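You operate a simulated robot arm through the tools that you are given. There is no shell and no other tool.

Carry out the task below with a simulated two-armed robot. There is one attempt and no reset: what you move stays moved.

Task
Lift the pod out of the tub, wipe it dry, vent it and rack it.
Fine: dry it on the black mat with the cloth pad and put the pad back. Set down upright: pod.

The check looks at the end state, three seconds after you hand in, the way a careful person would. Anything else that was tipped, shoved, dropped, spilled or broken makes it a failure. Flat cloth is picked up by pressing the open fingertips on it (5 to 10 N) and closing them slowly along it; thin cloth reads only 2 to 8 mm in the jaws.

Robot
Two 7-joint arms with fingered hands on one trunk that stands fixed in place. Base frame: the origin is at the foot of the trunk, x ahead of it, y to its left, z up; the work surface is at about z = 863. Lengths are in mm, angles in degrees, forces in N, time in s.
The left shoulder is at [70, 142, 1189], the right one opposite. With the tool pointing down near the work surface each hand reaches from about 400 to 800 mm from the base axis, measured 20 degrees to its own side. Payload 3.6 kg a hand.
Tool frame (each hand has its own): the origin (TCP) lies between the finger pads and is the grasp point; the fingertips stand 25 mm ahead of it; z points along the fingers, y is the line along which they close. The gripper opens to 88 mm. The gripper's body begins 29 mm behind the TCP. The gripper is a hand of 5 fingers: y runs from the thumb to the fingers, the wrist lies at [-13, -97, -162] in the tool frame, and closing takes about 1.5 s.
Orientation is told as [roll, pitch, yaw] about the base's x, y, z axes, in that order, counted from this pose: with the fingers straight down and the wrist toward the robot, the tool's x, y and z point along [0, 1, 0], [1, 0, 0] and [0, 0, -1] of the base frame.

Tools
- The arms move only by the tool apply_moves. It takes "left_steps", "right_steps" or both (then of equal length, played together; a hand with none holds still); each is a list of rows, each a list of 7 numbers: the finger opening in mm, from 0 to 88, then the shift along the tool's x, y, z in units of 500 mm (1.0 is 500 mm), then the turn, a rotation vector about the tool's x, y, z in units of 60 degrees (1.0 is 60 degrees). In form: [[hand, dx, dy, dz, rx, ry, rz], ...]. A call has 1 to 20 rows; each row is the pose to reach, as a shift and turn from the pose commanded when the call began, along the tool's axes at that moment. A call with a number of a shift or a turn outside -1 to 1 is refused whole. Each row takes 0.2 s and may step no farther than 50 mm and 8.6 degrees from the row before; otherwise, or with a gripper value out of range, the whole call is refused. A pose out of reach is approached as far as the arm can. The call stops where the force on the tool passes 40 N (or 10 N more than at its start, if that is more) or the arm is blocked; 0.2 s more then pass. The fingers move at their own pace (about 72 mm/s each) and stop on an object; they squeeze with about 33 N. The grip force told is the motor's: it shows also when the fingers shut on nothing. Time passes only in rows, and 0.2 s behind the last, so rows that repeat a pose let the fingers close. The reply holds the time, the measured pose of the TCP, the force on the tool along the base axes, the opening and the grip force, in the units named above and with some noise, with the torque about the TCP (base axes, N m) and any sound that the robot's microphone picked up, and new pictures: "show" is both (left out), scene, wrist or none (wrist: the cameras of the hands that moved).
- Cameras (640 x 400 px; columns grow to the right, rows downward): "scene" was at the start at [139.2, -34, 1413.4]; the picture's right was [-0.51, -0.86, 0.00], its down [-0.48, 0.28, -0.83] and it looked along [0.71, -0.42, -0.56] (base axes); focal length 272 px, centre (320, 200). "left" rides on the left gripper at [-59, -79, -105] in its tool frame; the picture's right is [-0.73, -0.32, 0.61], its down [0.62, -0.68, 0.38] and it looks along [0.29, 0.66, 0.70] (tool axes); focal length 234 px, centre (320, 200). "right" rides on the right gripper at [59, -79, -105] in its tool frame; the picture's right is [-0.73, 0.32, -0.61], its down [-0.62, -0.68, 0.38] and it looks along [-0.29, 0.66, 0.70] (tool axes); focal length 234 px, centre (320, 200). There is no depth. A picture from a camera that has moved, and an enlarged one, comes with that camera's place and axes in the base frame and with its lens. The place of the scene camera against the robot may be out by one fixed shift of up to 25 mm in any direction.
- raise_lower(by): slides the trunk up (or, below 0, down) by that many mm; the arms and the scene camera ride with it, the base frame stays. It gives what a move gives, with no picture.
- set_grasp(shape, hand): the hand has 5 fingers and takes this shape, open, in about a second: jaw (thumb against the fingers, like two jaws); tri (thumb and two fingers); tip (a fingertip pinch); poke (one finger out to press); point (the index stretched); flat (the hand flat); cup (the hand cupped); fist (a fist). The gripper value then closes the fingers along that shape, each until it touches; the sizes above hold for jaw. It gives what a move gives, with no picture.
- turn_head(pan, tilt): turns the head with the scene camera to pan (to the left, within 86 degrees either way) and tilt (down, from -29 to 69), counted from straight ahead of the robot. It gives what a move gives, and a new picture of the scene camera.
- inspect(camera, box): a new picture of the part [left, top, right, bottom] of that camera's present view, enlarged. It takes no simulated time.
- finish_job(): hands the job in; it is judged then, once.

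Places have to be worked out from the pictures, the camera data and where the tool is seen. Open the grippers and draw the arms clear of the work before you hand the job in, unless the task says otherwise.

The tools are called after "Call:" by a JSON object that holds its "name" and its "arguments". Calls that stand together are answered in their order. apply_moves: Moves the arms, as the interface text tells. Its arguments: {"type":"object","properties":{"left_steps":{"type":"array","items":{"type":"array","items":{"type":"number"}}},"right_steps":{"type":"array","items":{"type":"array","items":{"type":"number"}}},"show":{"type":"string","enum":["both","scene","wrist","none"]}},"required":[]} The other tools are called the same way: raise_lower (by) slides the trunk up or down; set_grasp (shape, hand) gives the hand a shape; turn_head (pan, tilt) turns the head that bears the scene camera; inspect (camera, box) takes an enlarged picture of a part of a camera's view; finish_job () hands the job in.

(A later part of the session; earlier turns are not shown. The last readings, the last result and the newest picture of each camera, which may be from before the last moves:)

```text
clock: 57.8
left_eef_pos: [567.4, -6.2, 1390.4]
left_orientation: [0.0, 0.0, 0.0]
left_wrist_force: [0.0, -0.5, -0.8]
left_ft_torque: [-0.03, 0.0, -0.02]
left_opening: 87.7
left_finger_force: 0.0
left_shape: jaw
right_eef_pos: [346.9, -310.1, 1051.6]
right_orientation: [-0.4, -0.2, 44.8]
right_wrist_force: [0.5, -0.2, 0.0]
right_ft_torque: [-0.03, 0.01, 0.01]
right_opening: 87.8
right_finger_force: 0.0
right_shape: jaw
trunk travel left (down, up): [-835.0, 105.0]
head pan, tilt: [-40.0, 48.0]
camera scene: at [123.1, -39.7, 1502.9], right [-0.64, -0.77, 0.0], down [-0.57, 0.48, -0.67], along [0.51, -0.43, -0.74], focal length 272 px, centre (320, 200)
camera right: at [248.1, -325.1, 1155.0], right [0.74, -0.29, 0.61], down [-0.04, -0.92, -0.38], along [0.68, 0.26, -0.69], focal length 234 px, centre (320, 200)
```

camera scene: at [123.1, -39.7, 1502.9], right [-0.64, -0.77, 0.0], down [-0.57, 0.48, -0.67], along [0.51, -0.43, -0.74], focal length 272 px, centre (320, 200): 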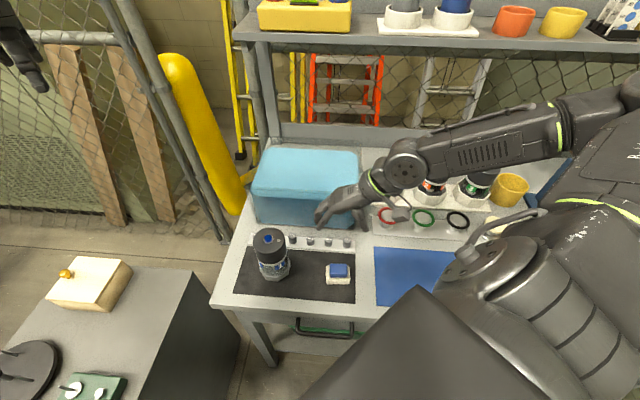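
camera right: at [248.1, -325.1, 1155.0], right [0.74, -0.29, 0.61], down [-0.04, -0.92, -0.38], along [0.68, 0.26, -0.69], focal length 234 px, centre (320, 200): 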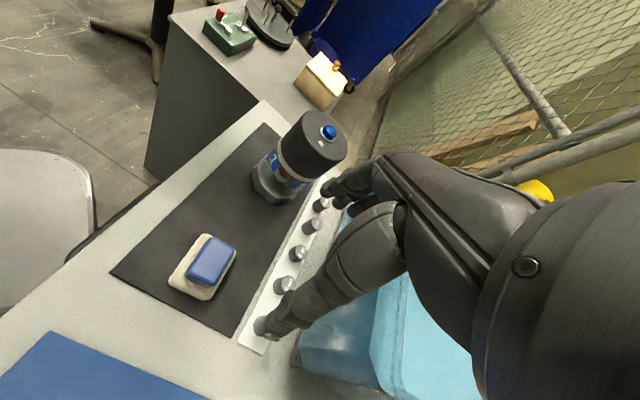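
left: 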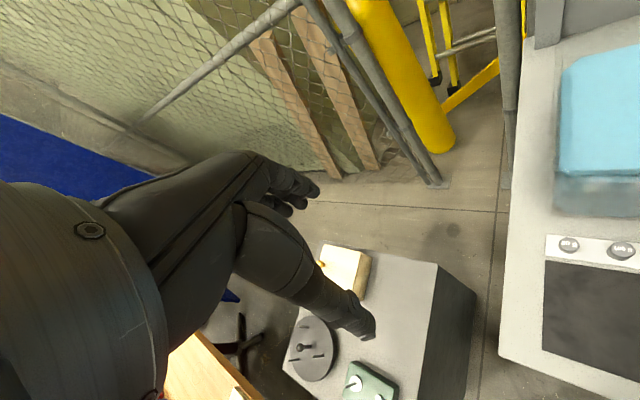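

Yaw +45° is comfortable. The handle centre re-measures at about (327, -290); I move over it and descend to z≈940.

Call:
{"name": "apply_moves", "arguments": {"right_steps": [[88, 0.028, -0.001, 0.06, 0, 0, 0], [88, 0.056, -0.001, 0.13, 0, 0, 0], [88, 0.056, -0.001, 0.19, 0, 0, 0], [88, 0.056, -0.001, 0.222, 0, 0, 0], [88, 0.056, -0.001, 0.222, 0, 0, 0]]}}

Call:
{"name": "inspect", "arguments": {"camera": "right", "box": [180, 120, 420, 360]}}

```text
clock: 59.0
left_eef_pos: [568.4, -6.3, 1393.6]
left_orientation: [0.0, -0.1, 0.1]
left_wrist_force: [-0.8, 0.0, 0.7]
left_ft_torque: [0.01, 0.0, 0.02]
left_opening: 87.7
left_finger_force: 0.2
left_shape: jaw
right_eef_pos: [325.5, -293.3, 939.9]
right_orientation: [-0.4, -0.2, 44.8]
right_wrist_force: [-0.4, -0.8, 0.0]
right_ft_torque: [-0.01, -0.02, 0.01]
right_opening: 87.9
right_finger_force: 0.1
right_shape: jaw
trunk travel left (down, up): [-835.0, 105.0]
head pan, tilt: [-40.0, 48.0]
camera scene: at [123.0, -39.6, 1502.9], right [-0.64, -0.77, 0.0], down [-0.57, 0.48, -0.67], along [0.51, -0.43, -0.74], focal length 272 px, centre (320, 200)
camera right: at [227.6, -307.0, 1043.7], right [0.74, -0.29, 0.61], down [-0.04, -0.92, -0.38], along [0.68, 0.26, -0.69], focal length 234 px, centre (320, 200)
```

scene: 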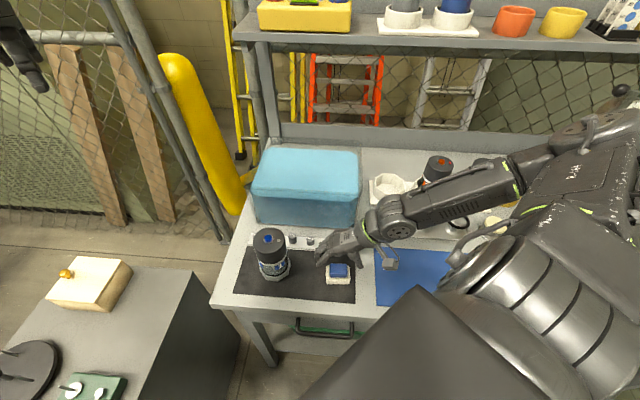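
right: 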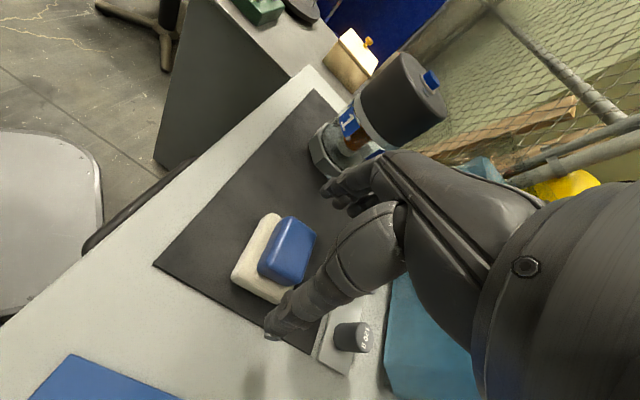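

```text
1.67 times, centred on (300, 240) of right
camera zoom: at [227.6, -307.0, 1043.7], right [0.74, -0.29, 0.61], down [-0.04, -0.92, -0.38], along [0.68, 0.26, -0.69], focal length 390 px, centre (353, 133)
```

zoom: 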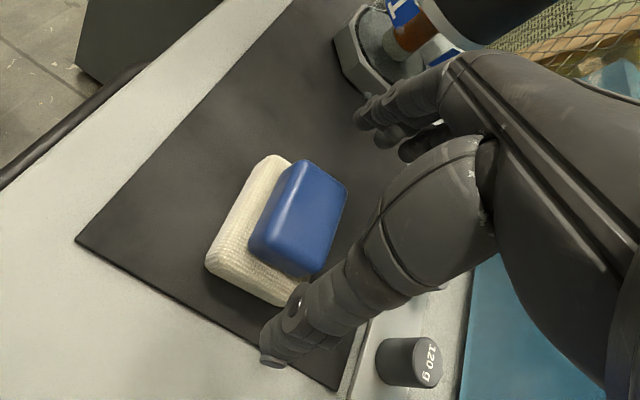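

The handle top centre is at about (329, -289.5). I correct by 5 mm along the closing axis and lower until the fingertips are just above the cloth.

Call:
{"name": "apply_moves", "arguments": {"right_steps": [[88, 0.0, 0.01, 0.02, 0, 0, 0], [88, 0.0, 0.01, 0.04, 0, 0, 0], [88, 0.0, 0.01, 0.055, 0, 0, 0], [88, 0.0, 0.01, 0.062, 0, 0, 0], [88, 0.0, 0.01, 0.062, 0, 0, 0]]}}

Call:
{"name": "inspect", "arguments": {"camera": "right", "box": [180, 120, 420, 360]}}

Call:
{"name": "inspect", "arguments": {"camera": "scene", "box": [280, 200, 420, 300]}}

```text
clock: 60.2
left_eef_pos: [566.6, -5.8, 1392.0]
left_orientation: [0.0, 0.0, 0.0]
left_wrist_force: [-0.9, -0.2, -0.5]
left_ft_torque: [0.02, 0.01, -0.03]
left_opening: 87.6
left_finger_force: 0.1
left_shape: jaw
right_eef_pos: [329.7, -289.2, 908.1]
right_orientation: [-0.4, -0.2, 44.9]
right_wrist_force: [-0.1, 0.0, 0.7]
right_ft_torque: [0.03, 0.0, 0.03]
right_opening: 87.8
right_finger_force: 0.0
right_shape: jaw
trunk travel left (down, up): [-835.0, 105.0]
head pan, tilt: [-40.0, 48.0]
camera scene: at [123.1, -39.8, 1502.9], right [-0.64, -0.77, 0.0], down [-0.57, 0.48, -0.67], along [0.51, -0.43, -0.74], focal length 272 px, centre (320, 200)
camera right: at [231.8, -303.6, 1012.7], right [0.74, -0.29, 0.61], down [-0.04, -0.92, -0.38], along [0.68, 0.26, -0.69], focal length 234 px, centre (320, 200)
```

scene: 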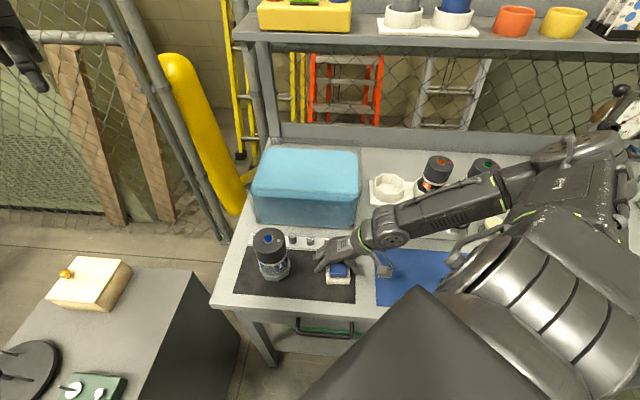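
right: 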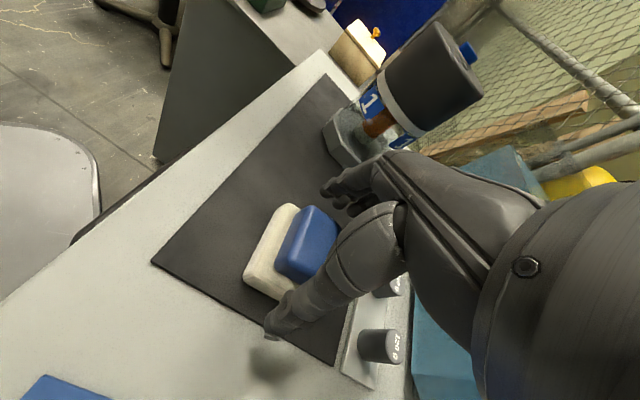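

```text
1.67 times, centred on (300, 240) of right
camera zoom: at [231.8, -303.6, 1012.7], right [0.74, -0.29, 0.61], down [-0.04, -0.92, -0.38], along [0.68, 0.26, -0.69], focal length 390 px, centre (353, 133)
```

zoom: 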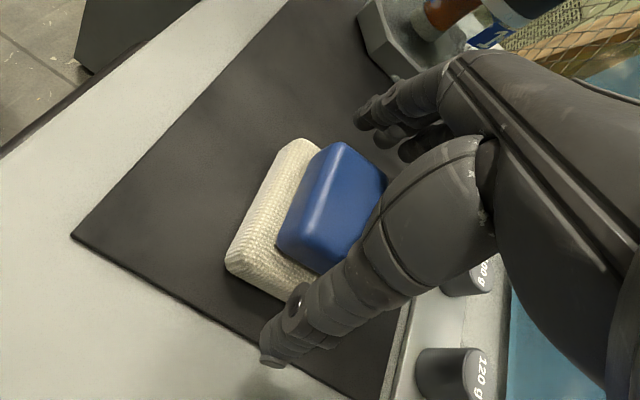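

```text
4.00 times, centred on (350, 250) of scene
camera zoom: at [123.1, -39.8, 1502.9], right [-0.64, -0.77, 0.0], down [-0.57, 0.48, -0.67], along [0.51, -0.43, -0.74], focal length 1088 px, centre (200, 0)
```

zoom: 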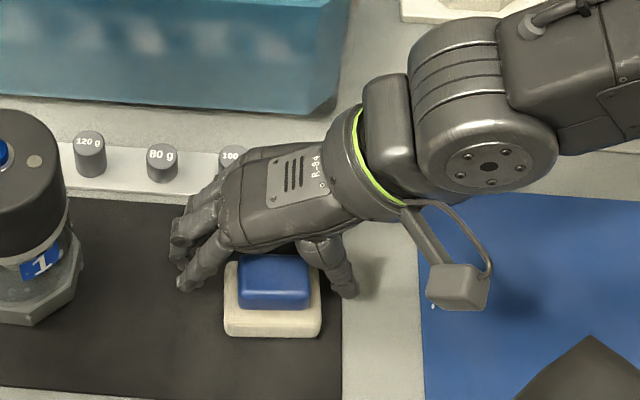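

The handle sits between thumb and fingers. I lower 3 mm more and close slowly.

Call:
{"name": "apply_moves", "arguments": {"right_steps": [[88, 0, 0, 0.003, 0, 0, 0], [80, 0, 0, 0.006, 0, 0, 0], [70, 0, 0, 0.006, 0, 0, 0], [60, 0, 0, 0.006, 0, 0, 0], [50, 0, 0, 0.006, 0, 0, 0], [40, 0, 0, 0.006, 0, 0, 0], [30, 0, 0, 0.006, 0, 0, 0], [20, 0, 0, 0.006, 0, 0, 0], [20, 0, 0, 0.006, 0, 0, 0], [20, 0, 0, 0.006, 0, 0, 0], [20, 0, 0, 0.006, 0, 0, 0]]}}

Call:
{"name": "inspect", "arguments": {"camera": "right", "box": [180, 120, 420, 360]}}

Call:
{"name": "inspect", "arguments": {"camera": "scene", "box": [280, 200, 420, 300]}}

```text
clock: 62.4
left_eef_pos: [564.9, -4.7, 1394.0]
left_orientation: [-0.1, 0.0, -0.1]
left_wrist_force: [-0.7, 0.3, -0.4]
left_ft_torque: [-0.02, -0.02, 0.02]
left_opening: 87.6
left_finger_force: 0.1
left_shape: jaw
right_eef_pos: [330.0, -288.2, 908.2]
right_orientation: [-0.7, -0.6, 44.8]
right_wrist_force: [-2.4, -2.3, 22.6]
right_ft_torque: [-0.25, 0.24, -0.04]
right_opening: 43.3
right_finger_force: 32.7
right_shape: jaw
trunk travel left (down, up): [-835.0, 105.0]
head pan, tilt: [-40.0, 48.0]
stopped in row 11 (right hand): the force on the tool passed its limit at 41 N (the readings are from after the stop); the commanded pose is now the measured one
camera scene: at [120.2, -39.1, 1502.9], right [-0.64, -0.77, 0.0], down [-0.57, 0.48, -0.67], along [0.51, -0.43, -0.74], focal length 272 px, centre (320, 200)
camera right: at [230.7, -302.7, 1011.8], right [0.73, -0.29, 0.62], down [-0.04, -0.92, -0.38], along [0.68, 0.26, -0.69], focal length 234 px, centre (320, 200)
```

scene: 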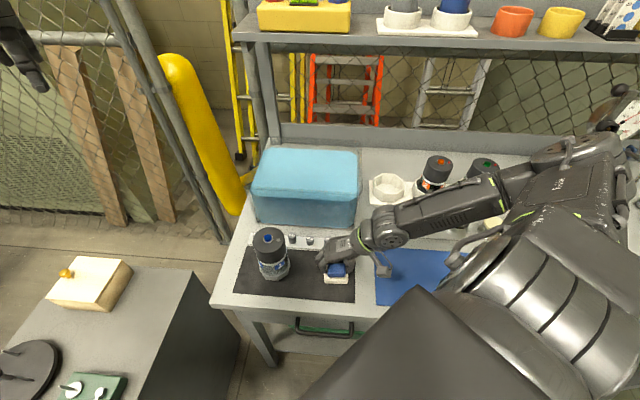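
right: 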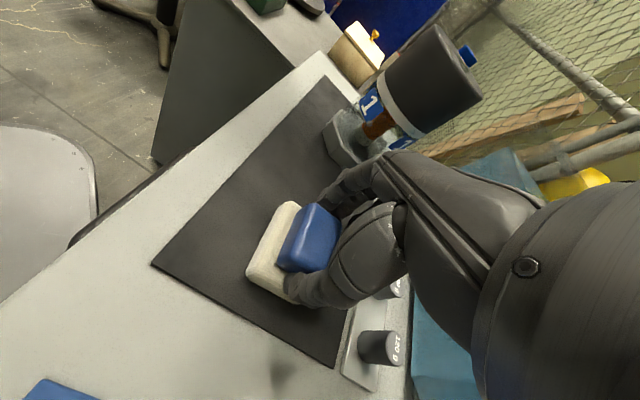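

```text
1.67 times, centred on (300, 240) of right
camera zoom: at [230.7, -302.7, 1011.8], right [0.73, -0.29, 0.62], down [-0.04, -0.92, -0.38], along [0.68, 0.26, -0.69], focal length 390 px, centre (353, 133)
```

zoom: 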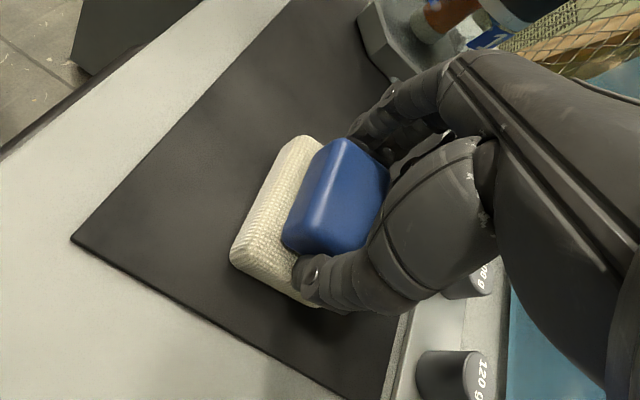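

```text
4.00 times, centred on (350, 250) of scene
camera zoom: at [120.2, -39.1, 1502.9], right [-0.64, -0.77, 0.0], down [-0.57, 0.48, -0.67], along [0.51, -0.43, -0.74], focal length 1088 px, centre (200, 0)
```

zoom: 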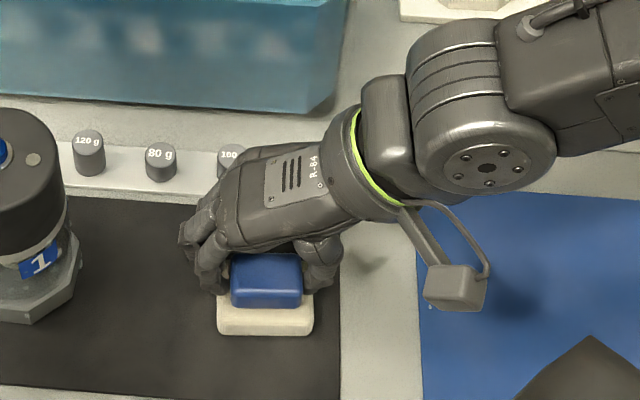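

The handle is gripped (43 mm, 33 N). I lift it gently straight up.

Call:
{"name": "apply_moves", "arguments": {"right_steps": [[20, 0, 0, -0.01, 0, 0, 0], [20, 0, 0, -0.03, 0, 0, 0], [20, 0, 0, -0.06, 0, 0, 0], [20, 0, 0, -0.12, 0, 0, 0], [20, 0, 0, -0.2, 0, 0, 0], [20, 0, 0, -0.2, 0, 0, 0]]}}

Call:
{"name": "inspect", "arguments": {"camera": "right", "box": [180, 120, 420, 360]}}

Call:
{"name": "inspect", "arguments": {"camera": "scene", "box": [230, 160, 420, 300]}}

```text
clock: 63.8
left_eef_pos: [567.5, -6.3, 1391.5]
left_orientation: [0.0, 0.0, 0.1]
left_wrist_force: [0.1, 0.5, 0.1]
left_ft_torque: [0.03, 0.01, 0.03]
left_opening: 87.6
left_finger_force: 0.0
left_shape: jaw
right_eef_pos: [330.9, -289.1, 1006.5]
right_orientation: [-0.5, -0.4, 44.8]
right_wrist_force: [-0.4, 0.1, -0.7]
right_ft_torque: [0.02, 0.0, -0.01]
right_opening: 42.9
right_finger_force: 32.7
right_shape: jaw
trunk travel left (down, up): [-835.0, 105.0]
head pan, tilt: [-40.0, 48.0]
camera scene: at [123.2, -40.0, 1502.9], right [-0.64, -0.77, 0.0], down [-0.57, 0.48, -0.67], along [0.51, -0.43, -0.74], focal length 272 px, centre (320, 200)
camera right: at [231.8, -303.2, 1111.0], right [0.73, -0.29, 0.62], down [-0.04, -0.92, -0.38], along [0.68, 0.26, -0.69], focal length 234 px, centre (320, 200)
```

scene: 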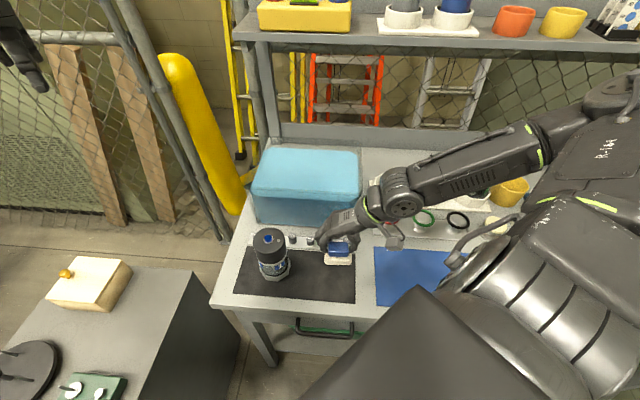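
right: 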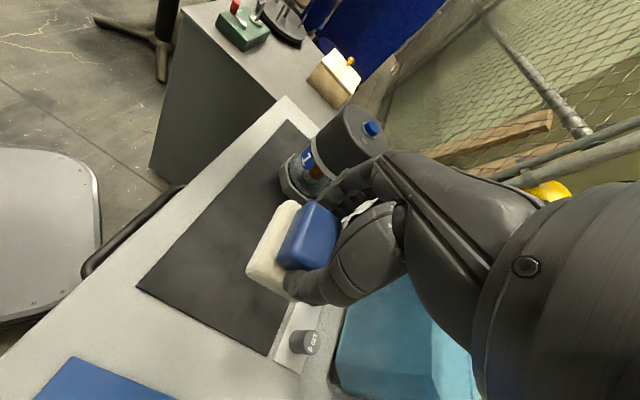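

```text
1.67 times, centred on (300, 240) of right
camera zoom: at [231.8, -303.2, 1111.0], right [0.73, -0.29, 0.62], down [-0.04, -0.92, -0.38], along [0.68, 0.26, -0.69], focal length 390 px, centre (353, 133)
```

zoom: 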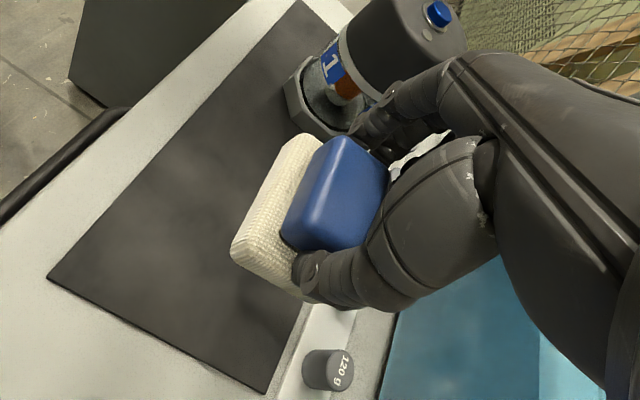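

```text
2.86 times, centred on (325, 230) of scene
camera zoom: at [123.2, -40.0, 1502.9], right [-0.64, -0.77, 0.0], down [-0.57, 0.48, -0.67], along [0.51, -0.43, -0.74], focal length 777 px, centre (306, 114)
```

zoom: 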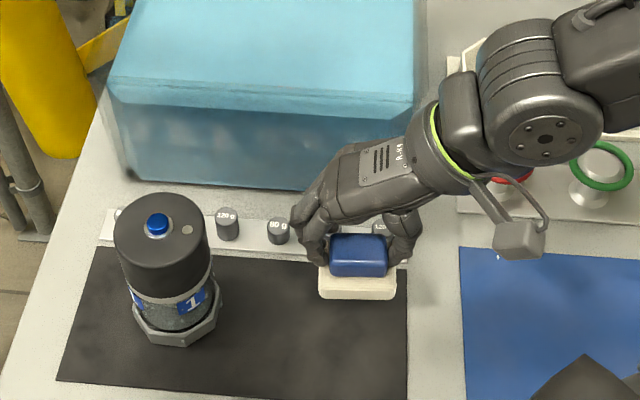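

The pad hangs level in the grip. I move back out to the transition point (442, -355, 1143) turning to yaw 0.

Call:
{"name": "apply_moves", "arguments": {"right_steps": [[20, -0.036, 0.009, -0.05, 0, 0, 0.107], [20, -0.071, 0.018, -0.1, 0, 0, 0.214], [20, -0.107, 0.027, -0.15, 0, 0, 0.321], [20, -0.143, 0.037, -0.19, 0, 0, 0.428], [20, -0.179, 0.046, -0.22, 0, 0, 0.535], [20, -0.214, 0.055, -0.25, 0, 0, 0.642], [20, -0.25, 0.064, -0.274, 0, 0, 0.75], [20, -0.25, 0.064, -0.274, 0, 0, 0.75]], "show": "wrist"}}

```text
clock: 65.6
left_eef_pos: [567.3, -6.4, 1391.7]
left_orientation: [-0.1, 0.1, 0.1]
left_wrist_force: [0.0, -0.5, -0.1]
left_ft_torque: [0.02, 0.01, 0.01]
left_opening: 87.5
left_finger_force: 0.2
left_shape: jaw
right_eef_pos: [439.5, -354.6, 1146.5]
right_orientation: [-0.1, -0.6, -0.3]
right_wrist_force: [0.1, 0.1, -0.8]
right_ft_torque: [0.0, 0.03, 0.0]
right_opening: 42.7
right_finger_force: 32.5
right_shape: jaw
trunk travel left (down, up): [-835.0, 105.0]
head pan, tilt: [-40.0, 48.0]
camera right: at [360.6, -295.8, 1250.0], right [0.31, -0.73, 0.61], down [-0.68, -0.62, -0.39], along [0.66, -0.29, -0.69], focal length 234 px, centre (320, 200)
```

right: 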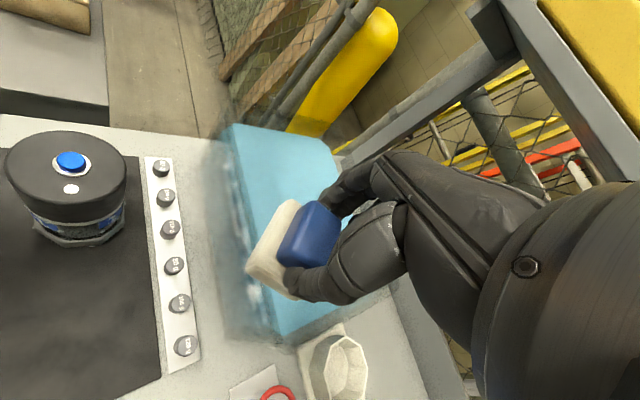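

Now the first 60° of the turn toward the wiping pose.

Call:
{"name": "apply_moves", "arguments": {"right_steps": [[20, 0, 0, 0, 0.082, 0.082, 0.082], [20, 0, 0, 0, 0.164, 0.164, 0.164], [20, 0, 0, 0, 0.246, 0.246, 0.246], [20, 0, 0, 0, 0.328, 0.328, 0.328], [20, 0, 0, 0, 0.41, 0.41, 0.41], [20, 0, 0, 0, 0.492, 0.492, 0.492], [20, 0, 0, 0, 0.574, 0.574, 0.574], [20, 0, 0, 0, 0.574, 0.574, 0.574]], "show": "none"}}

```text
clock: 67.4
left_eef_pos: [567.9, -6.5, 1391.9]
left_orientation: [0.0, 0.0, 0.1]
left_wrist_force: [0.6, -1.2, 0.2]
left_ft_torque: [-0.01, 0.0, 0.0]
left_opening: 87.9
left_finger_force: 0.0
left_shape: jaw
right_eef_pos: [438.4, -354.6, 1145.2]
right_orientation: [26.7, 41.1, -26.4]
right_wrist_force: [1.2, 0.5, -0.2]
right_ft_torque: [-0.01, -0.01, 0.01]
right_opening: 41.4
right_finger_force: 33.1
right_shape: jaw
trunk travel left (down, up): [-835.0, 105.0]
head pan, tilt: [-40.0, 48.0]
```

Call:
{"name": "apply_moves", "arguments": {"right_steps": [[20, 0, 0, 0, 0.082, 0.082, 0.082], [20, 0, 0, 0, 0.164, 0.164, 0.164], [20, 0, 0, 0, 0.246, 0.246, 0.246], [20, 0, 0, 0, 0.328, 0.328, 0.328], [20, 0, 0, 0, 0.41, 0.41, 0.41], [20, 0, 0, 0, 0.48, 0.48, 0.48], [20, 0, 0, 0, 0.48, 0.48, 0.48]], "show": "both"}}

```text
clock: 69.0
left_eef_pos: [568.2, -5.3, 1391.6]
left_orientation: [0.0, 0.0, 0.0]
left_wrist_force: [-0.6, 1.0, 0.3]
left_ft_torque: [0.0, -0.04, 0.0]
left_opening: 87.6
left_finger_force: 0.1
left_shape: jaw
right_eef_pos: [439.5, -354.3, 1144.7]
right_orientation: [43.9, 81.0, -40.2]
right_wrist_force: [-0.3, -0.1, -0.4]
right_ft_torque: [-0.02, 0.04, 0.0]
right_opening: 40.6
right_finger_force: 33.8
right_shape: jaw
trunk travel left (down, up): [-835.0, 105.0]
head pan, tilt: [-40.0, 48.0]
camera scene: at [123.3, -39.8, 1502.9], right [-0.64, -0.77, 0.0], down [-0.57, 0.48, -0.67], along [0.51, -0.43, -0.74], focal length 272 px, centre (320, 200)
camera right: at [497.7, -444.8, 1241.7], right [-0.62, -0.71, -0.33], down [-0.73, 0.38, 0.56], along [-0.27, 0.59, -0.76], focal length 234 px, centre (320, 200)
```

scene: 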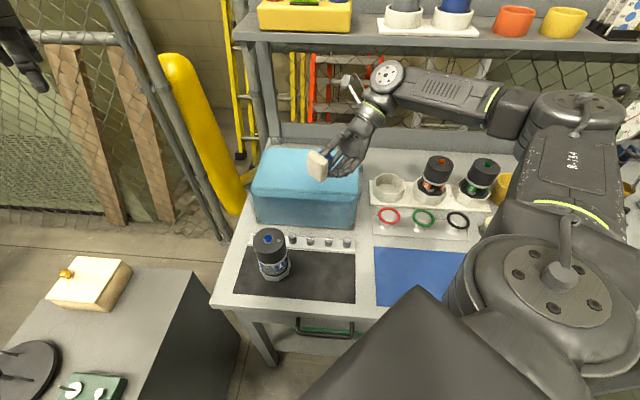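
right: 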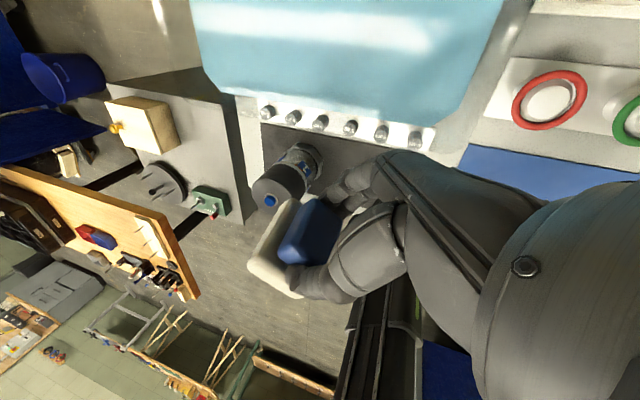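

The opening reading has drifted from 43 to 40.6 mm; I check how the pad sits in the fingers.

Call:
{"name": "inspect", "arguments": {"camera": "right", "box": [220, 160, 420, 330]}}

Call:
{"name": "inspect", "arguments": {"camera": "scene", "box": [290, 90, 400, 200]}}

```text
2.35 times, centred on (320, 245) of right
camera zoom: at [497.7, -444.8, 1241.7], right [-0.62, -0.71, -0.33], down [-0.73, 0.38, 0.56], along [-0.27, 0.59, -0.76], focal length 551 px, centre (320, 94)
```

zoom: 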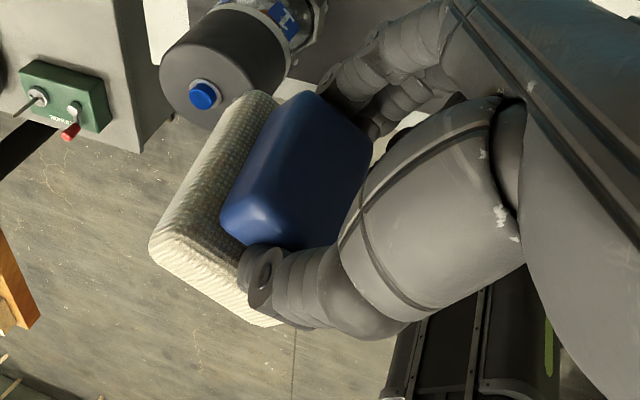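

```text
3.64 times, centred on (345, 145) of scene
camera zoom: at [123.3, -39.8, 1502.9], right [-0.64, -0.77, 0.0], down [-0.57, 0.48, -0.67], along [0.51, -0.43, -0.74], focal length 989 px, centre (229, 400)
```

zoom: 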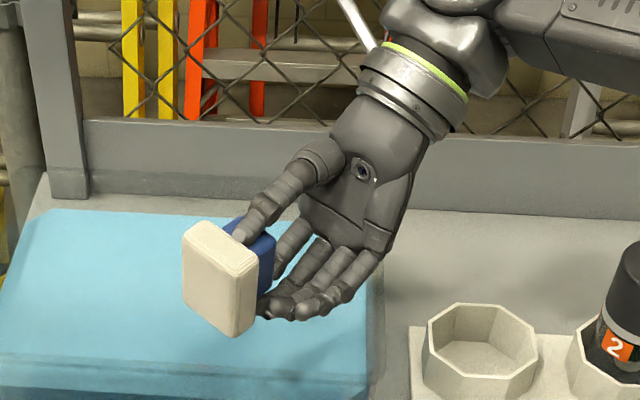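

The pad is held firmly between thumb (top) and fingers (below), cloth face outward. I turn to point along the bench (+x+y) while moving toward (345, -280), staying high.

Call:
{"name": "apply_moves", "arguments": {"right_steps": [[20, -0.022, 0.004, 0.022, 0.008, 0.107, 0.02], [20, -0.044, 0.007, 0.044, 0.016, 0.214, 0.039], [20, -0.066, 0.011, 0.065, 0.024, 0.32, 0.059], [20, -0.088, 0.014, 0.087, 0.032, 0.427, 0.079], [20, -0.11, 0.018, 0.109, 0.04, 0.534, 0.098], [20, -0.132, 0.021, 0.131, 0.048, 0.641, 0.118], [20, -0.154, 0.025, 0.152, 0.056, 0.748, 0.137], [20, -0.176, 0.028, 0.174, 0.064, 0.855, 0.157], [20, -0.176, 0.028, 0.174, 0.064, 0.855, 0.157]]}}

```text
clock: 71.0
left_eef_pos: [567.7, -5.3, 1391.9]
left_orientation: [0.0, 0.0, -0.1]
left_wrist_force: [0.8, 0.5, -0.7]
left_ft_torque: [-0.06, 0.02, -0.01]
left_opening: 88.0
left_finger_force: 0.1
left_shape: jaw
right_eef_pos: [345.5, -279.3, 1113.1]
right_orientation: [-107.2, 89.3, 117.1]
right_wrist_force: [0.8, 0.3, -0.9]
right_ft_torque: [0.0, 0.01, -0.03]
right_opening: 40.7
right_finger_force: 32.7
right_shape: jaw
trunk travel left (down, up): [-835.0, 105.0]
head pan, tilt: [-40.0, 48.0]
camera scene: at [123.5, -40.1, 1502.8], right [-0.64, -0.77, 0.0], down [-0.57, 0.48, -0.67], along [0.51, -0.43, -0.74], focal length 272 px, centre (320, 200)
camera right: at [311.7, -395.8, 1190.1], right [-0.94, 0.1, -0.32], down [-0.16, 0.7, 0.69], along [0.29, 0.7, -0.65], focal length 234 px, centre (320, 200)
```

scene: 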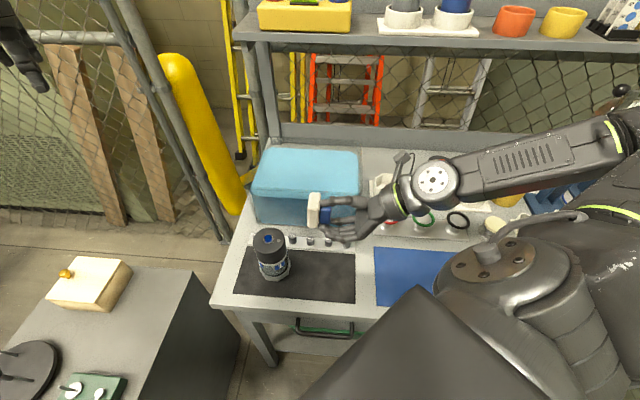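
right: 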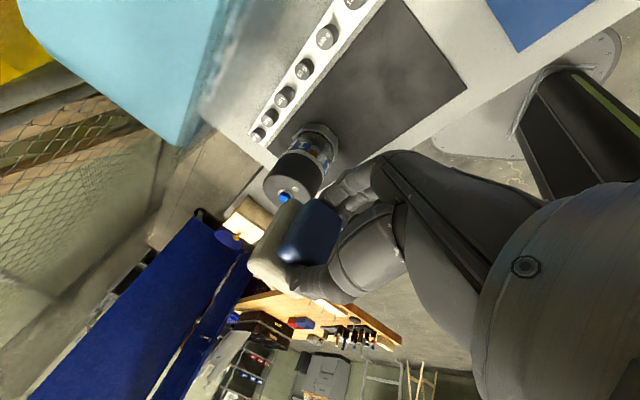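

The pad now faces the pod from the right. I lower the right hand to z≈960, about 70 mm short of the pod, before bringing in the left hand.

Call:
{"name": "apply_moves", "arguments": {"right_steps": [[20, 0, 0.06, 0, 0, 0, 0], [20, 0, 0.12, 0, 0, 0, 0], [20, 0, 0.18, 0, 0, 0, 0], [20, 0, 0.24, 0, 0, 0, 0], [20, 0, 0.3, 0, 0, 0, 0], [20, 0, 0.3, 0, 0, 0, 0]]}}

Call:
{"name": "inspect", "arguments": {"camera": "scene", "box": [220, 190, 400, 310]}}

```text
clock: 72.4
left_eef_pos: [567.7, -5.6, 1392.2]
left_orientation: [0.0, 0.0, 0.0]
left_wrist_force: [0.9, -0.4, 0.4]
left_ft_torque: [0.04, -0.03, 0.02]
left_opening: 87.4
left_finger_force: 0.1
left_shape: jaw
right_eef_pos: [341.3, -285.1, 980.7]
right_orientation: [-93.7, 89.2, 130.8]
right_wrist_force: [0.3, 0.6, -0.8]
right_ft_torque: [-0.01, -0.01, 0.02]
right_opening: 40.7
right_finger_force: 32.9
right_shape: jaw
right hand out of reach, approached as far as the arm can: row 5, 6
trunk travel left (down, up): [-835.0, 105.0]
head pan, tilt: [-40.0, 48.0]
camera scene: at [123.0, -39.6, 1502.9], right [-0.64, -0.77, 0.0], down [-0.57, 0.48, -0.67], along [0.51, -0.43, -0.74], focal length 272 px, centre (320, 200)
camera right: at [308.1, -401.6, 1059.0], right [-0.94, 0.1, -0.31], down [-0.16, 0.71, 0.69], along [0.29, 0.7, -0.65], focal length 234 px, centre (320, 200)
```

scene: 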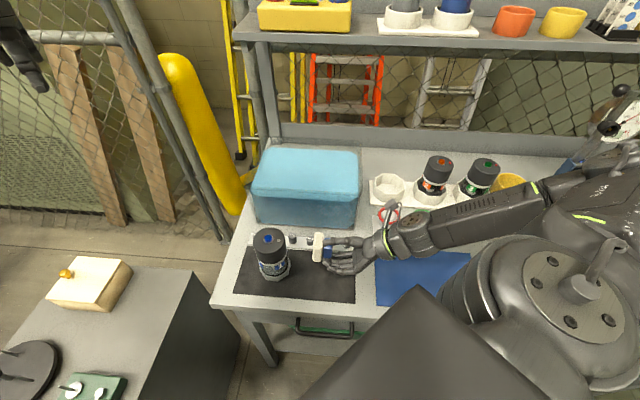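
right: 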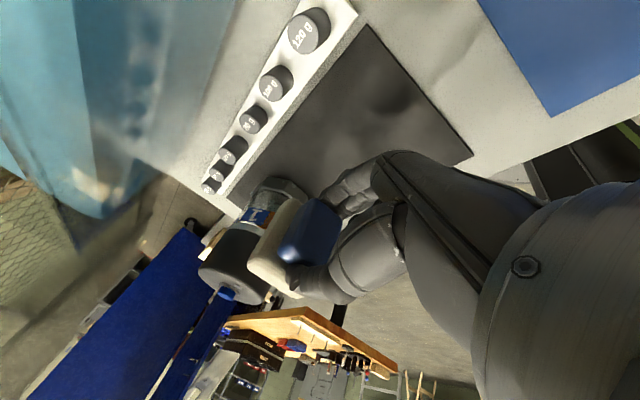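

```text
3.33 times, centred on (310, 250) of scene
camera zoom: at [123.0, -39.6, 1502.9], right [-0.64, -0.77, 0.0], down [-0.57, 0.48, -0.67], along [0.51, -0.43, -0.74], focal length 907 px, centre (353, 33)
```

zoom: 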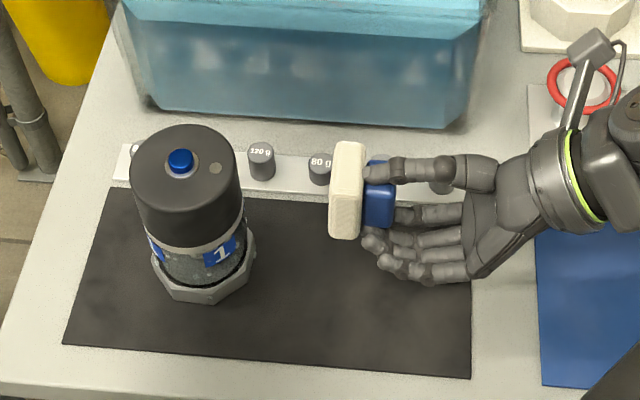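

The sideways pose bottoms out at z≈980 relative to this trunk height, so I lower the trunk 55 mm to bring the pad to about z 925.

Call:
{"name": "raise_lower", "arguments": {"by": -55}}

Call:
{"name": "turn_head", "arguments": {"pan": -40, "tilt": 50}}

Call:
{"name": "inspect", "arguments": {"camera": "scene", "box": [220, 180, 400, 300]}}

```text
clock: 73.4
left_eef_pos: [567.4, -5.8, 1337.4]
left_orientation: [-0.1, 0.1, 0.0]
left_wrist_force: [0.4, 0.2, 0.1]
left_ft_torque: [0.0, -0.01, 0.01]
left_opening: 87.7
left_finger_force: 0.0
left_shape: jaw
right_eef_pos: [340.1, -283.4, 926.4]
right_orientation: [-95.7, 89.2, 128.8]
right_wrist_force: [-1.2, 0.5, -0.6]
right_ft_torque: [0.0, 0.02, 0.01]
right_opening: 40.4
right_finger_force: 32.7
right_shape: jaw
trunk travel left (down, up): [-780.0, 160.0]
head pan, tilt: [-40.0, 48.0]
```

```text
clock: 74.0
left_eef_pos: [568.2, -6.6, 1337.7]
left_orientation: [0.0, -0.1, 0.0]
left_wrist_force: [-0.3, 0.2, -0.1]
left_ft_torque: [0.02, 0.01, -0.02]
left_opening: 87.7
left_finger_force: 0.1
left_shape: jaw
right_eef_pos: [341.2, -285.1, 926.3]
right_orientation: [-95.7, 89.2, 129.0]
right_wrist_force: [-1.5, -1.3, -0.6]
right_ft_torque: [-0.03, 0.05, 0.03]
right_opening: 40.3
right_finger_force: 32.4
right_shape: jaw
trunk travel left (down, up): [-780.0, 160.0]
head pan, tilt: [-40.0, 50.0]
camera scene: at [121.7, -38.6, 1445.2], right [-0.64, -0.77, 0.0], down [-0.59, 0.49, -0.64], along [0.49, -0.41, -0.77], focal length 272 px, centre (320, 200)
```

scene: 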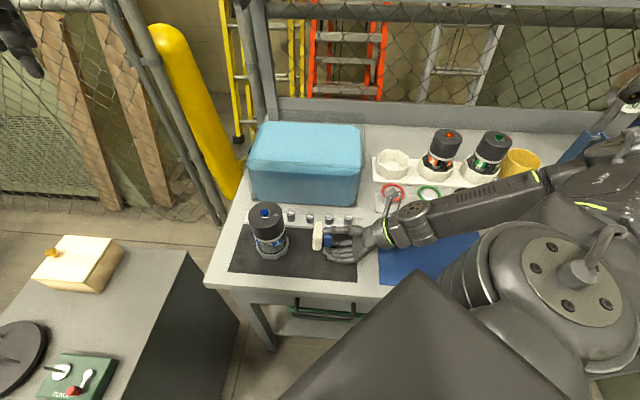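

```text
3.33 times, centred on (310, 240) of scene
camera zoom: at [121.7, -38.6, 1445.2], right [-0.64, -0.77, 0.0], down [-0.59, 0.49, -0.64], along [0.49, -0.41, -0.77], focal length 907 px, centre (353, 67)
```

zoom: 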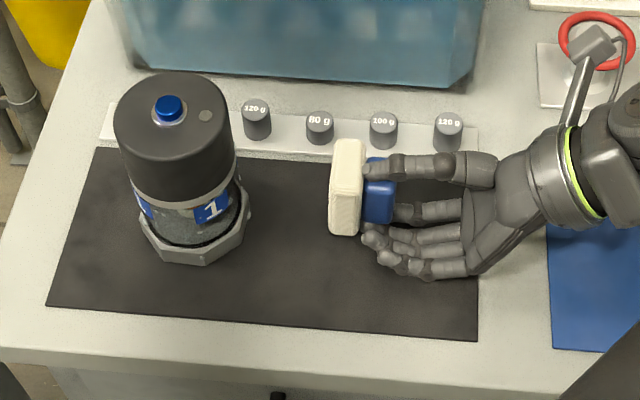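

Pad face is at pad height z≈926, facing the pod with a gap of ~65 mm. I now bring the left hand above the pod, turning to yaw −45°.

Call:
{"name": "apply_moves", "arguments": {"left_steps": [[88, -0.043, -0.03, 0.03, 0, 0, 0.094], [88, -0.087, -0.06, 0.07, 0, 0, 0.188], [88, -0.13, -0.091, 0.12, 0, 0, 0.281], [88, -0.174, -0.121, 0.18, 0, 0, 0.375], [88, -0.217, -0.151, 0.24, 0, 0, 0.469], [88, -0.261, -0.181, 0.3, 0, 0, 0.563], [88, -0.304, -0.212, 0.36, 0, 0, 0.656], [88, -0.348, -0.242, 0.42, 0, 0, 0.75], [88, -0.348, -0.242, 0.434, 0, 0, 0.75], [88, -0.348, -0.242, 0.434, 0, 0, 0.75]]}}

Call:
{"name": "inspect", "arguments": {"camera": "left", "box": [200, 100, 440, 340]}}

```text
clock: 76.2
left_eef_pos: [446.2, -180.4, 1120.2]
left_orientation: [0.0, 0.1, -45.1]
left_wrist_force: [0.8, -0.1, 0.0]
left_ft_torque: [0.0, 0.01, -0.01]
left_opening: 87.5
left_finger_force: 0.1
left_shape: jaw
right_eef_pos: [341.8, -284.7, 924.7]
right_orientation: [-95.5, 89.1, 129.0]
right_wrist_force: [0.2, 0.3, -0.5]
right_ft_torque: [-0.04, 0.02, 0.02]
right_opening: 40.5
right_finger_force: 33.3
right_shape: jaw
trunk travel left (down, up): [-780.0, 160.0]
head pan, tilt: [-40.0, 50.0]
camera scene: at [121.8, -38.6, 1445.2], right [-0.64, -0.77, 0.0], down [-0.59, 0.49, -0.64], along [0.49, -0.41, -0.77], focal length 272 px, centre (320, 200)
camera left: at [348.9, -166.7, 1225.6], right [-0.74, -0.29, -0.61], down [-0.04, 0.92, -0.38], along [0.67, -0.26, -0.7], focal length 234 px, centre (320, 200)
```

scene: 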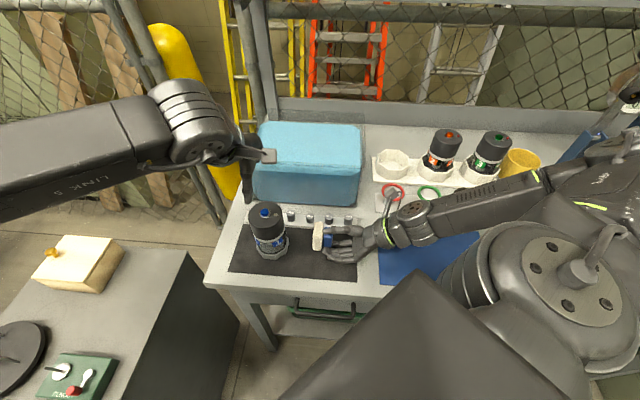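
left: 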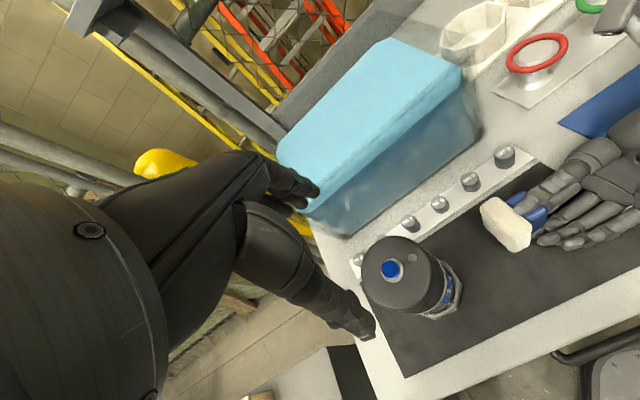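

```text
1.67 times, centred on (320, 220) of left
camera zoom: at [348.9, -166.7, 1225.6], right [-0.74, -0.29, -0.61], down [-0.04, 0.92, -0.38], along [0.67, -0.26, -0.7], focal length 390 px, centre (320, 167)
```

zoom: 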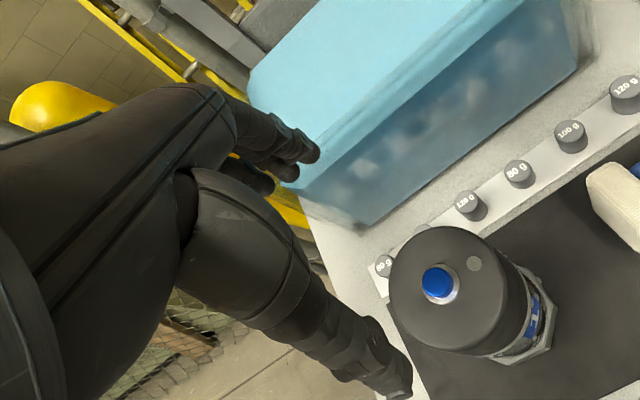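

The pod's centre checks at about (445, -181), under the left hand. I lower the left hand, open, around the cap.

Call:
{"name": "apply_moves", "arguments": {"left_steps": [[88, 0, 0, 0.05, 0, 0, 0], [88, 0, 0, 0.1, 0, 0, 0], [88, 0, 0, 0.15, 0, 0, 0], [88, 0, 0, 0.2, 0, 0, 0], [88, 0, 0, 0.23, 0, 0, 0], [88, 0, 0, 0.246, 0, 0, 0], [88, 0, 0, 0.246, 0, 0, 0]]}}

Call:
{"name": "inspect", "arguments": {"camera": "left", "box": [200, 120, 440, 360]}}

Call:
{"name": "inspect", "arguments": {"camera": "scene", "box": [200, 160, 380, 290]}}

```text
clock: 77.8
left_eef_pos: [446.1, -180.1, 997.4]
left_orientation: [-0.1, 0.0, -45.0]
left_wrist_force: [1.5, -0.3, 0.5]
left_ft_torque: [0.02, 0.01, 0.03]
left_opening: 87.9
left_finger_force: 0.1
left_shape: jaw
right_eef_pos: [342.0, -285.6, 925.4]
right_orientation: [-95.6, 89.3, 129.0]
right_wrist_force: [-0.3, 0.7, -0.2]
right_ft_torque: [-0.01, 0.01, 0.0]
right_opening: 40.4
right_finger_force: 32.6
right_shape: jaw
trunk travel left (down, up): [-780.0, 160.0]
head pan, tilt: [-40.0, 50.0]
camera scene: at [121.8, -38.8, 1445.2], right [-0.64, -0.77, 0.0], down [-0.59, 0.49, -0.64], along [0.49, -0.41, -0.77], focal length 272 px, centre (320, 200)
camera left: at [349.4, -165.8, 1103.3], right [-0.74, -0.29, -0.61], down [-0.04, 0.92, -0.38], along [0.67, -0.26, -0.7], focal length 234 px, centre (320, 200)
```

scene: 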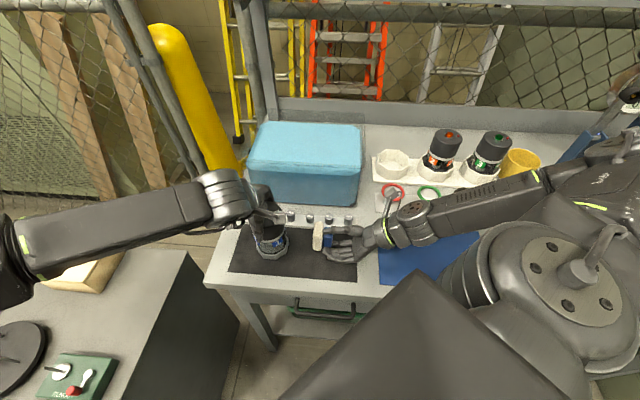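
left: 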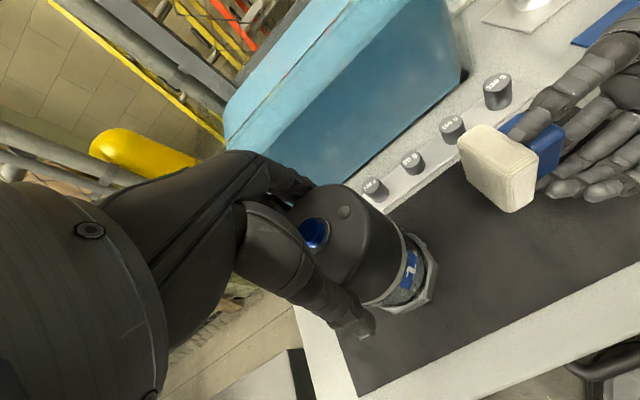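

```text
1.67 times, centred on (320, 240) of left
camera zoom: at [349.4, -165.8, 1103.3], right [-0.74, -0.29, -0.61], down [-0.04, 0.92, -0.38], along [0.67, -0.26, -0.7], focal length 390 px, centre (320, 133)
```

zoom: 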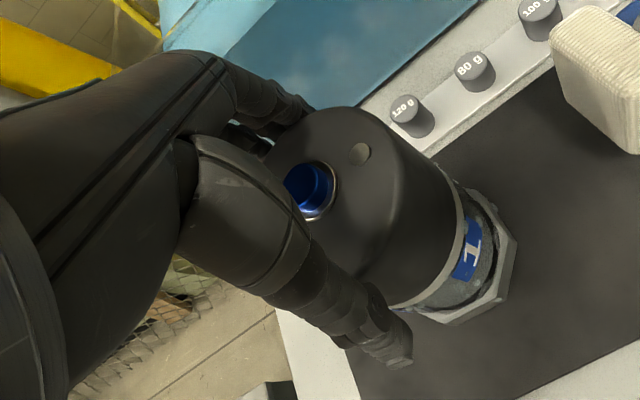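

```text
3.08 times, centred on (290, 225) of scene
camera zoom: at [121.8, -38.8, 1445.2], right [-0.64, -0.77, 0.0], down [-0.59, 0.49, -0.64], along [0.49, -0.41, -0.77], focal length 837 px, centre (412, 123)
```

zoom: 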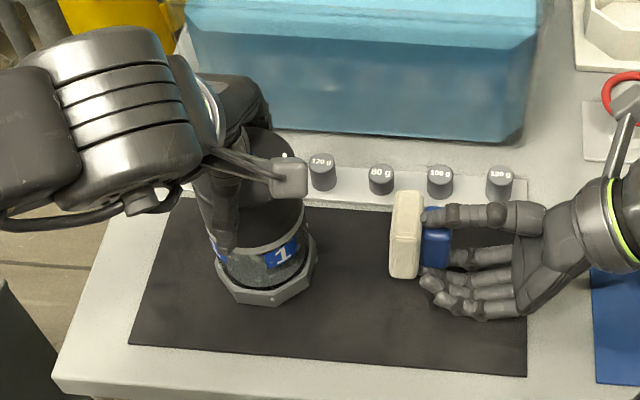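

The fingers straddle the cap with the button clear. I close the left hand.

Call:
{"name": "apply_moves", "arguments": {"left_steps": [[80, 0, 0, 0, 0, 0, 0], [74, 0, 0, 0, 0, 0, 0], [68, 0, 0, 0, 0, 0, 0], [60, 0, 0, 0, 0, 0, 0], [50, 0, 0, 0, 0, 0, 0], [50, 0, 0, 0, 0, 0, 0], [50, 0, 0, 0, 0, 0, 0], [50, 0, 0, 0, 0, 0, 0]], "show": "wrist"}}

Call:
{"name": "inspect", "arguments": {"camera": "left", "box": [280, 160, 460, 340]}}

```text
clock: 79.6
left_eef_pos: [446.9, -179.4, 997.9]
left_orientation: [0.0, 0.0, -45.1]
left_wrist_force: [-0.4, 0.9, -0.6]
left_ft_torque: [0.12, 0.1, 0.01]
left_opening: 64.5
left_finger_force: 32.7
left_shape: jaw
right_eef_pos: [340.2, -283.5, 925.7]
right_orientation: [-95.3, 89.2, 129.3]
right_wrist_force: [-0.1, -0.9, 0.2]
right_ft_torque: [0.0, 0.0, 0.01]
right_opening: 40.5
right_finger_force: 32.9
right_shape: jaw
trunk travel left (down, up): [-780.0, 160.0]
head pan, tilt: [-40.0, 50.0]
camera left: at [349.6, -165.7, 1103.4], right [-0.74, -0.29, -0.61], down [-0.04, 0.92, -0.38], along [0.67, -0.26, -0.7], focal length 234 px, centre (320, 200)
```

left: 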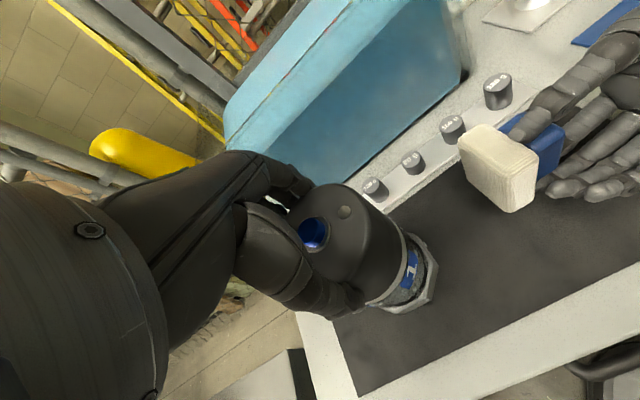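

```text
2.22 times, centred on (370, 250) of left
camera zoom: at [349.6, -165.7, 1103.4], right [-0.74, -0.29, -0.61], down [-0.04, 0.92, -0.38], along [0.67, -0.26, -0.7], focal length 520 px, centre (209, 89)
```

zoom: 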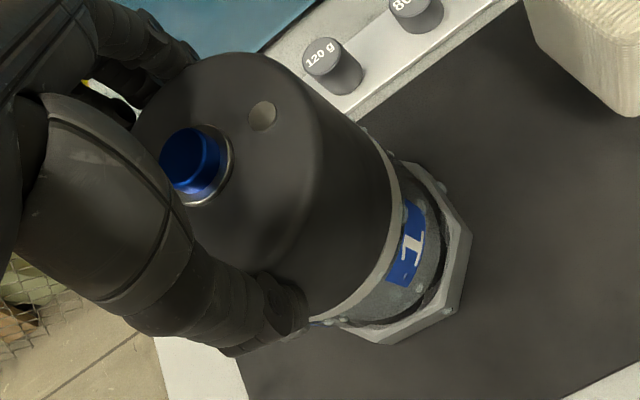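

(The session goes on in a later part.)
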